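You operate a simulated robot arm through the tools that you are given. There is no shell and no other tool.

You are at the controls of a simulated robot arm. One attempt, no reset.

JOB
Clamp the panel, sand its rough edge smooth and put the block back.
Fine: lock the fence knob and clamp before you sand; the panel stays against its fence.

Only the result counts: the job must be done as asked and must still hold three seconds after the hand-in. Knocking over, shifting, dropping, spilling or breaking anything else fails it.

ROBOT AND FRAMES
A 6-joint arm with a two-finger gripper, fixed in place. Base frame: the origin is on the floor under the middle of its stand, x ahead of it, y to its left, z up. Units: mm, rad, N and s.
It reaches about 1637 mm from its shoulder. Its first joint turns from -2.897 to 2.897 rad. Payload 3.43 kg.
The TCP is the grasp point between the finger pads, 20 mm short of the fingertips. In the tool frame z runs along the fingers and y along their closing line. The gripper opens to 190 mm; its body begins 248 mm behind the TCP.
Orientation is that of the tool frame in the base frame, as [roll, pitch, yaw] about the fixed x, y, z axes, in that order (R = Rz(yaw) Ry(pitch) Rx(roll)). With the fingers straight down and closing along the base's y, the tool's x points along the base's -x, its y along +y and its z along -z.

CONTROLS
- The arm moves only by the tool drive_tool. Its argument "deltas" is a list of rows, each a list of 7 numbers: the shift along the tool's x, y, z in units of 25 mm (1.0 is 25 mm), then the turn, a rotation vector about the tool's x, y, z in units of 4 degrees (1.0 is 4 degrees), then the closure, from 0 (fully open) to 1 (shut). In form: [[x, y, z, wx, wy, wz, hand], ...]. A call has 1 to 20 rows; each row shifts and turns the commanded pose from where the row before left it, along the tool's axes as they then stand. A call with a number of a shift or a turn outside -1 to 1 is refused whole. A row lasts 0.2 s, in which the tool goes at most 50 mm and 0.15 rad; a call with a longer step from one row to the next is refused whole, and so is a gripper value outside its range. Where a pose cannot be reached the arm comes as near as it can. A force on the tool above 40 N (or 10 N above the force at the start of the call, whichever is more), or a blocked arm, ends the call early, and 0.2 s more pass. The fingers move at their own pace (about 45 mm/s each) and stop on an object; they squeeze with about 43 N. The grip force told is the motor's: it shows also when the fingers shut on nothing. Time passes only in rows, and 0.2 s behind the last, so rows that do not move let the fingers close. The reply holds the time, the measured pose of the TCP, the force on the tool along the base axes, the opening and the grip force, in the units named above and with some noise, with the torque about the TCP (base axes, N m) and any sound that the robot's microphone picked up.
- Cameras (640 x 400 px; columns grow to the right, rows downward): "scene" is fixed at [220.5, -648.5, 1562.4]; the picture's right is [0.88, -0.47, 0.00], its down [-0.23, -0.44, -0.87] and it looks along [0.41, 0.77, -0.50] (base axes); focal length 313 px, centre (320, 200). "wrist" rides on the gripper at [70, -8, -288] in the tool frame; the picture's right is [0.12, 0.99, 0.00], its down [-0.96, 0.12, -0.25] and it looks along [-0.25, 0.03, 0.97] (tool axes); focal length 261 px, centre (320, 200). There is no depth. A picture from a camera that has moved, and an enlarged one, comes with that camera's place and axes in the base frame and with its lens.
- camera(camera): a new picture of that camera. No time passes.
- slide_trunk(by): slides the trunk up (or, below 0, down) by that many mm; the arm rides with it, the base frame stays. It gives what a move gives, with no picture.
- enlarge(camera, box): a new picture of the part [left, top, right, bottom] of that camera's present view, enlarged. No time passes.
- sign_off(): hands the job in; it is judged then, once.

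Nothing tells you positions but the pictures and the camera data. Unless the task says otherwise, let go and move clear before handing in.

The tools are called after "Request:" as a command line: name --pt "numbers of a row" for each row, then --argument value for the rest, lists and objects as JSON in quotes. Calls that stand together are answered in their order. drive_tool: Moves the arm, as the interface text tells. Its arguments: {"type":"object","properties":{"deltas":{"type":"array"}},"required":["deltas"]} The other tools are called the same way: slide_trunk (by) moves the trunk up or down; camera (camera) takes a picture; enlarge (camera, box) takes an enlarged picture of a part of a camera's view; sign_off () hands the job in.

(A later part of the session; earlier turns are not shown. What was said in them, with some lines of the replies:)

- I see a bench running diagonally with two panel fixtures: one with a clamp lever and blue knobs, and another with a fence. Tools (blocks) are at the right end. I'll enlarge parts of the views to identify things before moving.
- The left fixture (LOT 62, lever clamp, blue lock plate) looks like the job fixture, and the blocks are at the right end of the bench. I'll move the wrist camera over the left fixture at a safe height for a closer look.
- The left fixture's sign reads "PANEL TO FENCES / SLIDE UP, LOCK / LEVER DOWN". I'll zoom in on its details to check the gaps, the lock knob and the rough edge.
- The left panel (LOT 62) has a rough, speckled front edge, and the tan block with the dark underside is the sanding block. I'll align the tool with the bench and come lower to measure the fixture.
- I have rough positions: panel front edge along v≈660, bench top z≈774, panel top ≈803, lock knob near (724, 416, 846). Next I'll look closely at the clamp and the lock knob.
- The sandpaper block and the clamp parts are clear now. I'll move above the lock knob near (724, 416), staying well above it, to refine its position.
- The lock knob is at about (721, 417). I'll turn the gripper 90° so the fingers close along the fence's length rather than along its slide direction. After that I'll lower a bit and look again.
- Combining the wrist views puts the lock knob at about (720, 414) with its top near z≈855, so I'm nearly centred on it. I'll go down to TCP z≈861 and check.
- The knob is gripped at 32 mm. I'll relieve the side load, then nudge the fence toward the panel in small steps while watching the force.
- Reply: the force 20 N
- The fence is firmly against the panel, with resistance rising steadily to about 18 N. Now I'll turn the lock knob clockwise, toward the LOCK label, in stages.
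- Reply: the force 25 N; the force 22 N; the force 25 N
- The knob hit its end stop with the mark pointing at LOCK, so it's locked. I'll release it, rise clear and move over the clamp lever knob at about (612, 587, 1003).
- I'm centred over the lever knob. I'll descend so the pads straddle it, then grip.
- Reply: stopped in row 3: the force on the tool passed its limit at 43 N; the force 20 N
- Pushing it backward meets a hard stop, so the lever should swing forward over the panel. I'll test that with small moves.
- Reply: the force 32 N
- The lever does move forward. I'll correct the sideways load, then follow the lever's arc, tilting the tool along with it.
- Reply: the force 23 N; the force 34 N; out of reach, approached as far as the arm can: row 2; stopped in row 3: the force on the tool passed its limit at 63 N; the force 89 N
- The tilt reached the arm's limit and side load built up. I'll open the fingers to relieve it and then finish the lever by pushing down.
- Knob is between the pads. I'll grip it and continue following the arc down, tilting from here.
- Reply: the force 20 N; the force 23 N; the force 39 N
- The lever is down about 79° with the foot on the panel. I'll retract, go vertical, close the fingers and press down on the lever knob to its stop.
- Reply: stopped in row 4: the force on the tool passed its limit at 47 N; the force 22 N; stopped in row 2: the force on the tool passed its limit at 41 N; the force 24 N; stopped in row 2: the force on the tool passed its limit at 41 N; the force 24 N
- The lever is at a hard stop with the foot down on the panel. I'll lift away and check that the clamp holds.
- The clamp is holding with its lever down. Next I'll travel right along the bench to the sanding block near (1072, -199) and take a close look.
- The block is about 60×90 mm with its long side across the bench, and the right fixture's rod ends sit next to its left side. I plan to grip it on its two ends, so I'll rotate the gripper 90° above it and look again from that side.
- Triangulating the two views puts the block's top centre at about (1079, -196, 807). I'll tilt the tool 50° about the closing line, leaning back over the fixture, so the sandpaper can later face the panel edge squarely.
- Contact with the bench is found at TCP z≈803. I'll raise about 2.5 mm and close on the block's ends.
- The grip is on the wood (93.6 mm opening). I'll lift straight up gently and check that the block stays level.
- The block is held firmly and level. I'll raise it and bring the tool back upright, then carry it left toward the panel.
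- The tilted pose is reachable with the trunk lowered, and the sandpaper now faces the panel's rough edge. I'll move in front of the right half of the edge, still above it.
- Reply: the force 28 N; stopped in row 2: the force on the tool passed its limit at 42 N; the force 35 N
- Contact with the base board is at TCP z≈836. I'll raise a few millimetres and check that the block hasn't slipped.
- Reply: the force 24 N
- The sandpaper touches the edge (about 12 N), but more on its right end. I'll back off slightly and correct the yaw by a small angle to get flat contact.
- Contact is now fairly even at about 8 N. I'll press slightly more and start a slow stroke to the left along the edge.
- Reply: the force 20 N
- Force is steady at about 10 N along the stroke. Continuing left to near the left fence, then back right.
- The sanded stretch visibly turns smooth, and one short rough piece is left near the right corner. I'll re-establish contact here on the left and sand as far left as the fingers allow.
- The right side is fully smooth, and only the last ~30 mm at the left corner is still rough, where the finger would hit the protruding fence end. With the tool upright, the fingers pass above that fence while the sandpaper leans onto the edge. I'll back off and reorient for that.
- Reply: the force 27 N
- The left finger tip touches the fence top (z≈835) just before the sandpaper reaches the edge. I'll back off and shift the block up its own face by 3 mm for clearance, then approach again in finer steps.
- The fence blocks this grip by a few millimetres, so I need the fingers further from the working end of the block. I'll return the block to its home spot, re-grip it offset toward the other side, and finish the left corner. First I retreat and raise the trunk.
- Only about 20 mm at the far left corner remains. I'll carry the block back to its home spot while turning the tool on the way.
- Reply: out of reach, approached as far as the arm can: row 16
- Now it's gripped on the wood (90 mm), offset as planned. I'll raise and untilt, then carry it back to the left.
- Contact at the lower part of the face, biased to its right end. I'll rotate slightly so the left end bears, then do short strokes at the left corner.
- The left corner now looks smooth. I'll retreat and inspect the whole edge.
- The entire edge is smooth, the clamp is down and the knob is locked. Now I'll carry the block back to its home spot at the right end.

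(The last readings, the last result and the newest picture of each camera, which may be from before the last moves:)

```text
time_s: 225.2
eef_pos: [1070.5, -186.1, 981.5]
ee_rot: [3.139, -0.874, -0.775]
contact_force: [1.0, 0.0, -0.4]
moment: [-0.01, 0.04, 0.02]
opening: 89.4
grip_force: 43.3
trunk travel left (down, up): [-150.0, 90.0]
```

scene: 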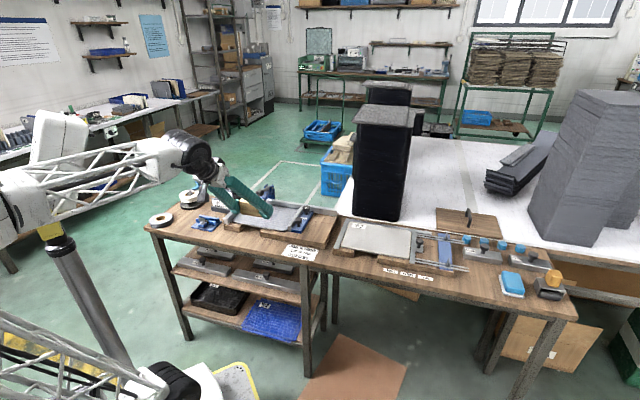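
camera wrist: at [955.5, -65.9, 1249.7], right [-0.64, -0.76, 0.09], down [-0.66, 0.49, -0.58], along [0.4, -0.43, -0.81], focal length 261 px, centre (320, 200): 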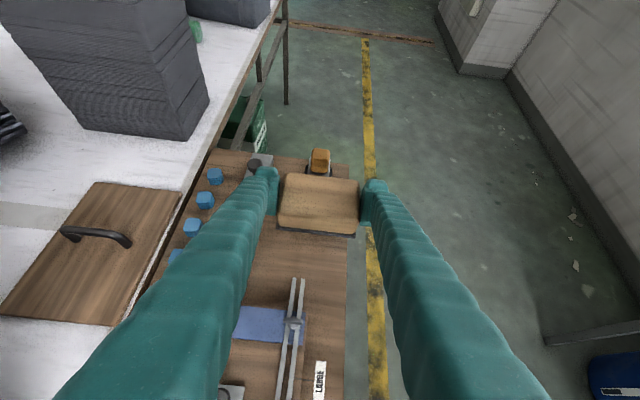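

Request:
enlarge --camera "wrist" --box '[230, 120, 410, 270]'

Request:
enlarge --camera "scene" --box '[450, 190, 530, 250]'

```text
2.67 times, centred on (320, 195) of wrist
camera zoom: at [954.2, -58.7, 1219.1], right [-0.64, -0.76, 0.09], down [-0.66, 0.48, -0.58], along [0.39, -0.43, -0.81], focal length 695 px, centre (320, 213)
```

zoom: 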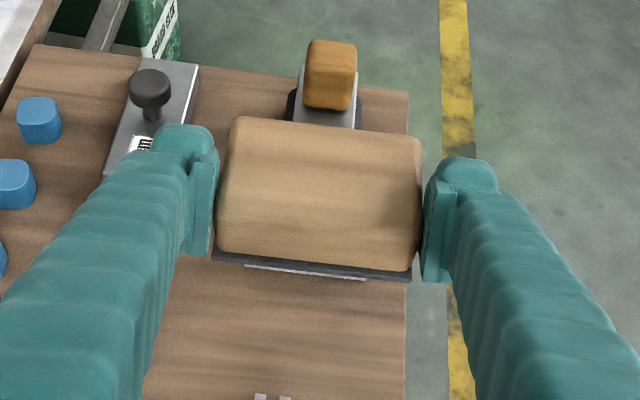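

```text
6.67 times, centred on (490, 220) of scene
camera zoom: at [220.5, -648.5, 1562.4], right [0.88, -0.47, 0.0], down [-0.23, -0.44, -0.87], along [0.41, 0.77, -0.5], focal length 2086 px, centre (-813, 67)
```

zoom: 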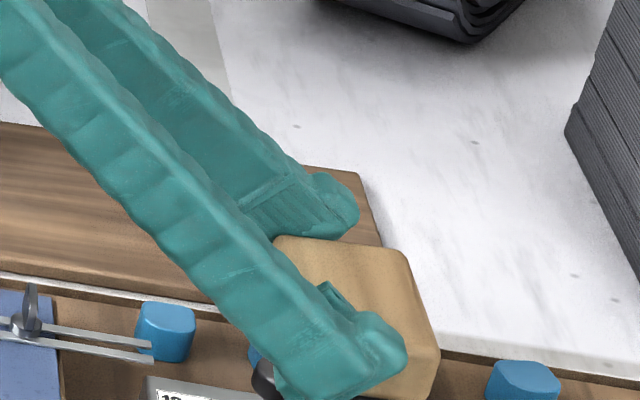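

Request:
drive_tool --pt "-0.748 -0.03 0.628 0 0 0 1" --pt "-0.748 -0.03 0.628 0 0 0 1" --pt "-0.748 0 0.628 0 0 0 1" --pt "-0.748 0 0.628 0 0 0 1" --pt "-0.748 0 0.628 0 0 0 1" --pt "-0.748 0 0.628 0 0 0 1" --pt "0 0 0 0 0 0 1"

Request:
enlarge --camera "wrist" --box '[230, 120, 410, 270]'

Request:
enlarge --camera "scene" --box '[455, 255, 505, 295]'

```text
time_s: 226.8
eef_pos: [1073.5, -184.6, 834.7]
ee_rot: [3.14, -0.874, -0.777]
contact_force: [0.2, 0.0, -0.5]
moment: [0.02, 0.03, 0.04]
opening: 89.3
grip_force: 43.0
trunk travel left (down, up): [-150.0, 90.0]
```

```text
2.67 times, centred on (320, 195) of wrist
camera zoom: at [956.4, -57.3, 1072.2], right [-0.64, -0.76, 0.09], down [-0.66, 0.48, -0.58], along [0.39, -0.43, -0.81], focal length 695 px, centre (320, 213)
```

zoom: 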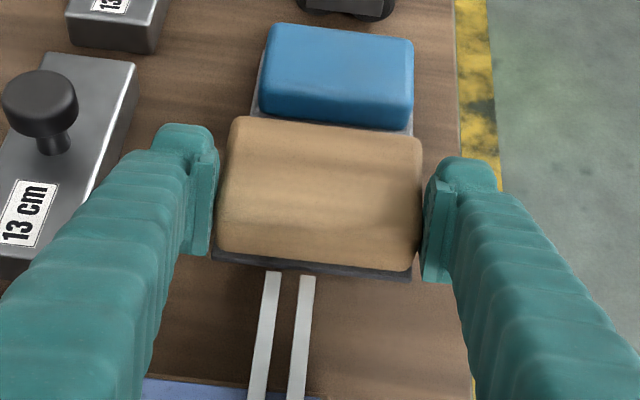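

```text
10.00 times, centred on (480, 275) of scene
camera zoom: at [220.5, -648.5, 1562.4], right [0.88, -0.47, 0.0], down [-0.23, -0.44, -0.87], along [0.41, 0.77, -0.5], focal length 3128 px, centre (-1280, -550)
```

zoom: 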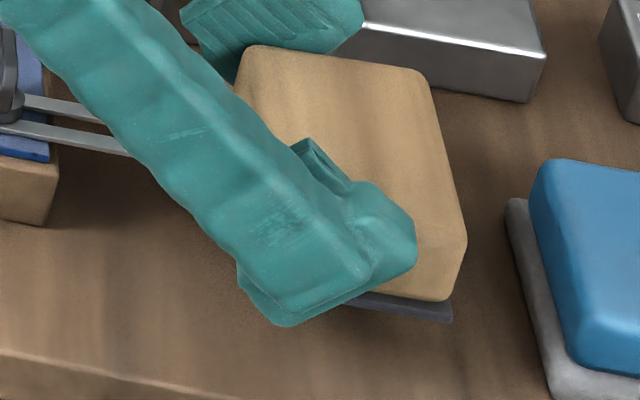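

Request:
drive_tool --pt "-0.077 0 -0.092 0 0 0 1" --pt "-0.26 0 0.2185 0 0 0 1" --pt "-0.26 0 0.2185 0 0 0 1" --pt "0 0 0 0 0 0 1"

Request:
enlarge --camera "wrist" --box '[230, 120, 410, 270]'

```text
time_s: 227.8
eef_pos: [1070.3, -182.5, 818.0]
ee_rot: [3.14, -0.872, -0.776]
contact_force: [0.7, -0.2, -1.7]
moment: [0.04, 0.04, -0.01]
opening: 89.3
grip_force: 42.8
trunk travel left (down, up): [-150.0, 90.0]
```

```text
2.67 times, centred on (320, 195) of wrist
camera zoom: at [953.8, -55.7, 1055.3], right [-0.64, -0.76, 0.09], down [-0.66, 0.48, -0.58], along [0.39, -0.43, -0.81], focal length 695 px, centre (320, 213)
```

zoom: 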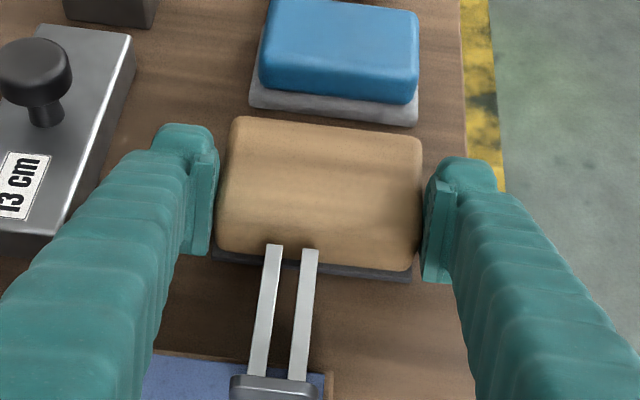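

Request:
drive_tool --pt "-0.092 0 0.077 0 0 0 1" --pt "0 0 0 0 0 0 1"

Request:
drive_tool --pt "-0.031 0 0.0257 0 0 0 1" --pt "0 0 0 0 0 0 1"

```text
time_s: 228.3
eef_pos: [1070.5, -182.6, 815.4]
ee_rot: [3.14, -0.873, -0.777]
contact_force: [-0.3, -0.6, -0.4]
moment: [0.0, 0.0, 0.03]
opening: 89.4
grip_force: 42.7
trunk travel left (down, up): [-150.0, 90.0]
```

```text
time_s: 228.9
eef_pos: [1071.3, -182.7, 814.5]
ee_rot: [3.141, -0.872, -0.778]
contact_force: [0.2, -0.3, 0.8]
moment: [0.05, -0.01, 0.0]
opening: 89.0
grip_force: 43.4
trunk travel left (down, up): [-150.0, 90.0]
```

Request:
drive_tool --pt "-0.031 0 0.0257 0 0 0 1" --pt "0 0 0 0 0 0 1"

Request:
enlarge --camera "wrist" --box '[230, 120, 410, 270]'

```text
time_s: 229.6
eef_pos: [1070.9, -182.7, 815.5]
ee_rot: [3.14, -0.873, -0.776]
contact_force: [-0.6, -0.2, 8.5]
moment: [0.42, -0.19, 0.06]
opening: 89.0
grip_force: 42.8
trunk travel left (down, up): [-150.0, 90.0]
```

```text
2.67 times, centred on (320, 195) of wrist
camera zoom: at [953.9, -55.3, 1051.9], right [-0.64, -0.76, 0.09], down [-0.66, 0.48, -0.58], along [0.4, -0.43, -0.81], focal length 695 px, centre (320, 213)
```

zoom: 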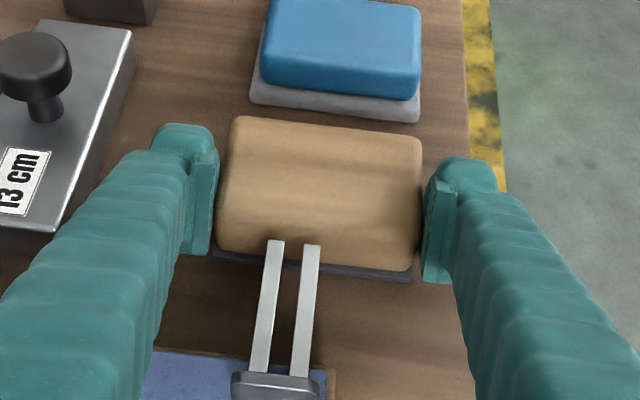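

Request:
drive_tool --pt "-0.015 0 0.013 0 0 0 1" --pt "0 0 0 0 0 0 1"

Request:
drive_tool --pt "0 0 0 0 0 0 0.55" --pt "0 0 0 0 0 0 0.43" --pt "0 0 0 0 0 0 0.43" --pt "0 0 0 0 0 0 0.43"

Request:
enlarge --camera "wrist" --box '[230, 120, 410, 270]'

Request:
enlarge --camera "scene" --box '[455, 255, 505, 295]'

```text
time_s: 230.2
eef_pos: [1070.6, -182.7, 814.1]
ee_rot: [3.142, -0.872, -0.776]
contact_force: [5.9, 0.0, 14.7]
moment: [0.47, -0.38, -0.16]
opening: 89.0
grip_force: 43.8
trunk travel left (down, up): [-150.0, 90.0]
```

```text
time_s: 231.2
eef_pos: [1070.8, -182.4, 812.3]
ee_rot: [3.139, -0.873, -0.777]
contact_force: [0.2, 0.5, -0.4]
moment: [-0.01, -0.01, -0.02]
opening: 108.1
grip_force: 0.0
trunk travel left (down, up): [-150.0, 90.0]
```

```text
2.67 times, centred on (320, 195) of wrist
camera zoom: at [953.7, -55.4, 1050.3], right [-0.64, -0.76, 0.09], down [-0.66, 0.48, -0.58], along [0.39, -0.43, -0.81], focal length 695 px, centre (320, 213)
```

zoom: 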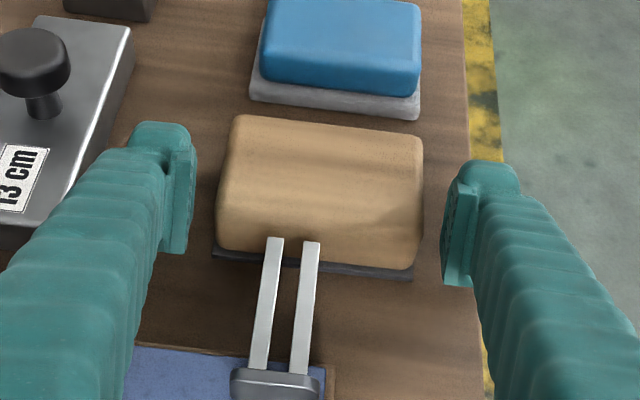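

```text
10.00 times, centred on (480, 275) of scene
camera zoom: at [220.5, -648.5, 1562.4], right [0.88, -0.47, 0.0], down [-0.23, -0.44, -0.87], along [0.41, 0.77, -0.5], focal length 3128 px, centre (-1280, -550)
```

zoom: 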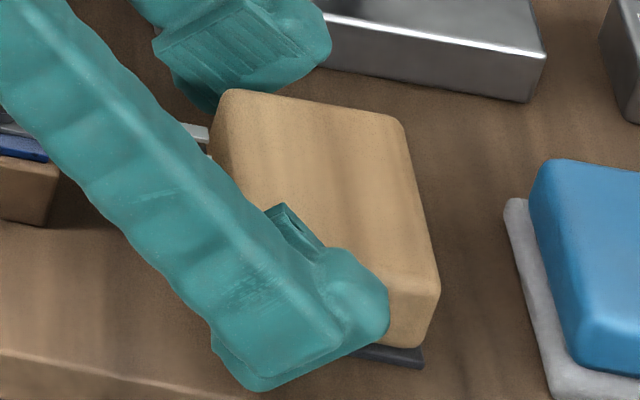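

The block is flat on the bench about 6 mm from its exact original spot and clear of the rods. I'll lift away straight up and verify everything.

Request:
drive_tool --pt "0.2 0 -0.168 0 0 0 0.43" --pt "0.5 0 -0.42 0 0 0 0.43" --pt "0.766 0 -0.643 0 0 0 0.43" --pt "0.766 0 -0.643 0 0 0 0.43" --pt "0.766 0 -0.643 0 0 0 0.43" --pt "0.766 0 -0.643 0 0 0 0.43" --pt "0.766 0 -0.643 0 0 0 0.43" --pt "0.766 0 -0.643 0 0 0 0.43" --pt "0 0 0 0 0 0 0.43"

Request:
enlarge --camera "scene" --box '[455, 255, 505, 295]'

Request:
enlarge --camera "scene" --box '[430, 210, 590, 310]'

Request:
enlarge --camera "scene" --box '[170, 150, 330, 250]'

Request:
enlarge --camera "scene" --box '[320, 200, 480, 300]'

```text
time_s: 233.2
eef_pos: [1069.7, -180.7, 985.7]
ee_rot: [3.14, -0.874, -0.776]
contact_force: [-0.5, 1.0, 0.7]
moment: [0.0, 0.01, -0.01]
opening: 108.1
grip_force: 0.1
trunk travel left (down, up): [-150.0, 90.0]
```

```text
10.00 times, centred on (480, 275) of scene
camera zoom: at [220.5, -648.5, 1562.4], right [0.88, -0.47, 0.0], down [-0.23, -0.44, -0.87], along [0.41, 0.77, -0.5], focal length 3128 px, centre (-1280, -550)
```

zoom: 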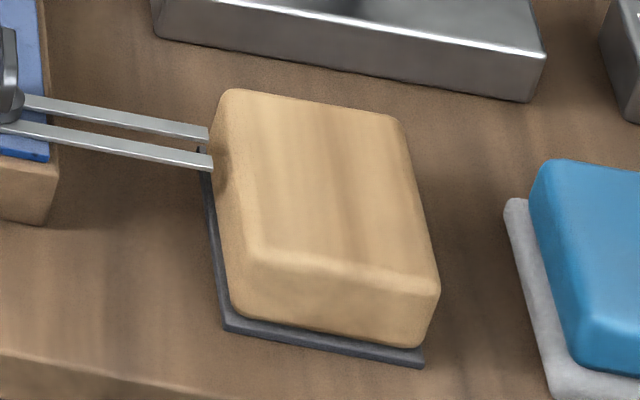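

```text
4.00 times, centred on (510, 260) of scene
camera zoom: at [220.5, -648.5, 1562.4], right [0.88, -0.47, 0.0], down [-0.23, -0.44, -0.87], along [0.41, 0.77, -0.5], focal length 1251 px, centre (-440, -40)
```

zoom: 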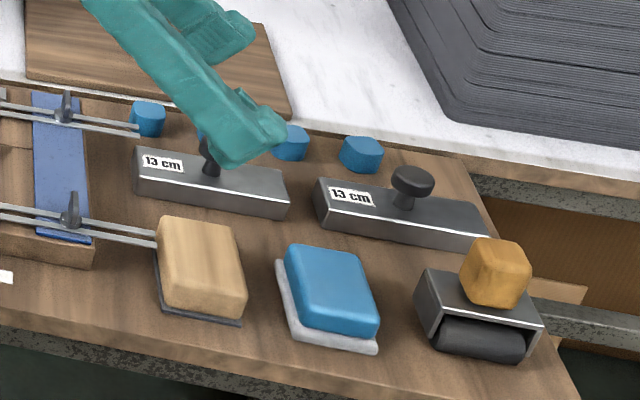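

```text
4.00 times, centred on (250, 200) of scene
camera zoom: at [220.5, -648.5, 1562.4], right [0.88, -0.47, 0.0], down [-0.23, -0.44, -0.87], along [0.41, 0.77, -0.5], focal length 1251 px, centre (600, 200)
```

zoom: 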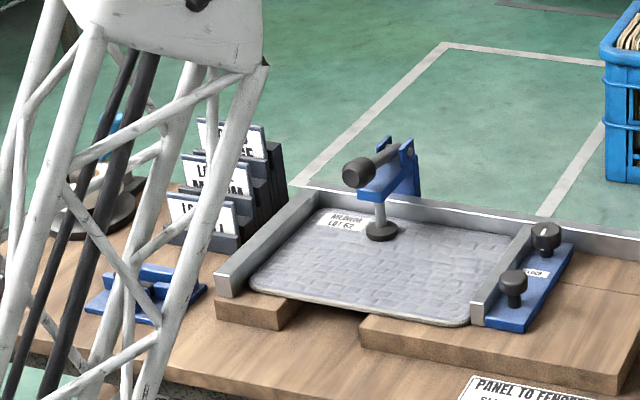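

```text
4.00 times, centred on (400, 250) of scene
camera zoom: at [220.5, -648.5, 1562.4], right [0.88, -0.47, 0.0], down [-0.23, -0.44, -0.87], along [0.41, 0.77, -0.5], focal length 1251 px, centre (0, 0)
```

zoom: 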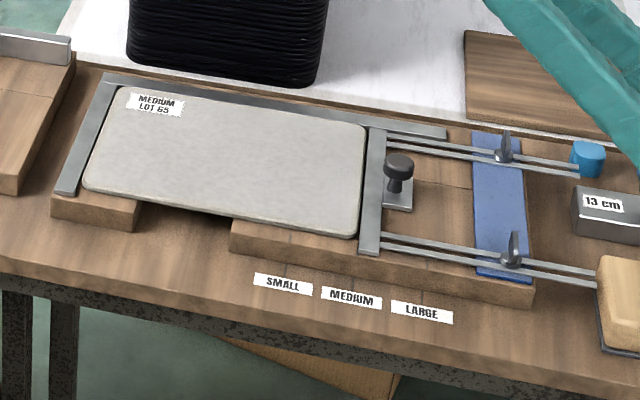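

Everything else is where it started: panel clamped with its edge smooth, knob locked and block back in place. I'll move the arm a little further clear and take one last look.

Request:
drive_tool --pt "0 0 -0.9 0 0 0 0.43" --pt "0 0 -0.9 0 0 0 0.43" --pt "0 0 -0.9 0 0 0 0.43" --pt "0 0 0 0 0 0 0.43" --pt "0 0 0 0 0 0 0.43"

Request:
camera --camera "scene"

Request:
enlarge --camera "scene" --box '[225, 165, 315, 245]'

```text
time_s: 234.3
eef_pos: [1033.1, -145.8, 1027.1]
ee_rot: [3.141, -0.872, -0.777]
contact_force: [-0.3, -0.4, -0.4]
moment: [0.01, 0.01, 0.0]
opening: 108.3
grip_force: 0.2
trunk travel left (down, up): [-150.0, 90.0]
```

```text
taken
```

scene: 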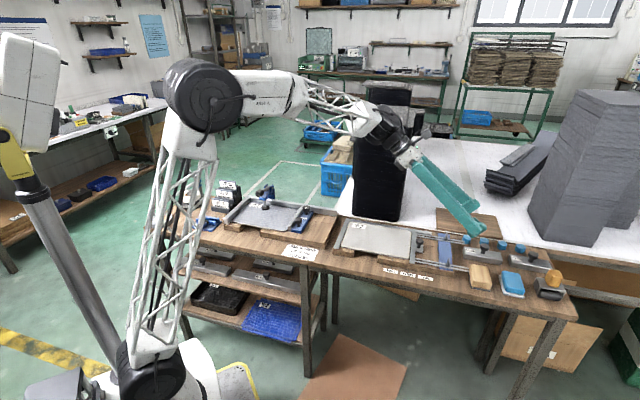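

```text
5.00 times, centred on (270, 205) of scene
camera zoom: at [220.5, -648.5, 1562.4], right [0.88, -0.47, 0.0], down [-0.23, -0.44, -0.87], along [0.41, 0.77, -0.5], focal length 1564 px, centre (570, 175)
```

zoom: 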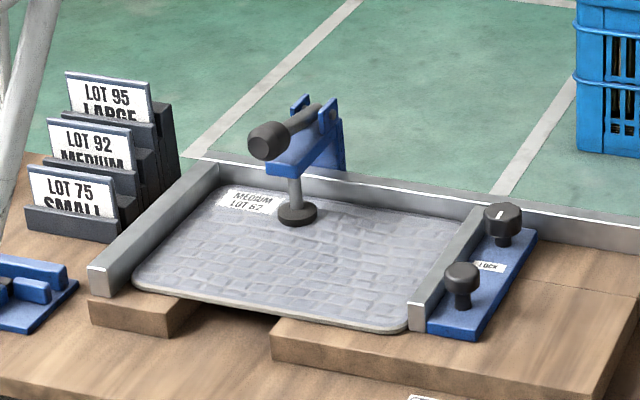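

The panel is clamped against its fences and the lock knob is turned to LOCK. The front edge looks smooth along its full length. The block is back on the bench at its spot and the gripper is clear, so I'm handing in.

Request:
sign_off

```text
The job is handed in.
```

I handed the job in. The panel is clamped, its rough edge looks smooth from end to end, and the block is back on the bench. The hand-in gave no verdict, so this is from the final pictures only.

- **Locking and clamping:** I pushed the sliding fence up against the panel and turned the lock knob about 90° to its stop, with the mark pointing at LOCK. Then I brought the clamp lever down until it stopped, about 10° short of flat, and it stayed there when I let go. All of this was before any sanding.
- **Sanding:** Most of the edge was done in the first grip. The last 20–30 mm at the left corner was out of reach because the fence end sticks out there. I set the block down near its spot, gripped it again further along, and finished that corner.
- **Block position:** It sits flat with the sandpaper down, about 6 mm to the right of where it started.
- **Other items:** Nothing else on the bench looks moved in the final pictures. During the work the block pressed on the fixture's base board at up to about 42 N, and a fingertip rested on the fence top at about 26 N. Neither left any visible change.
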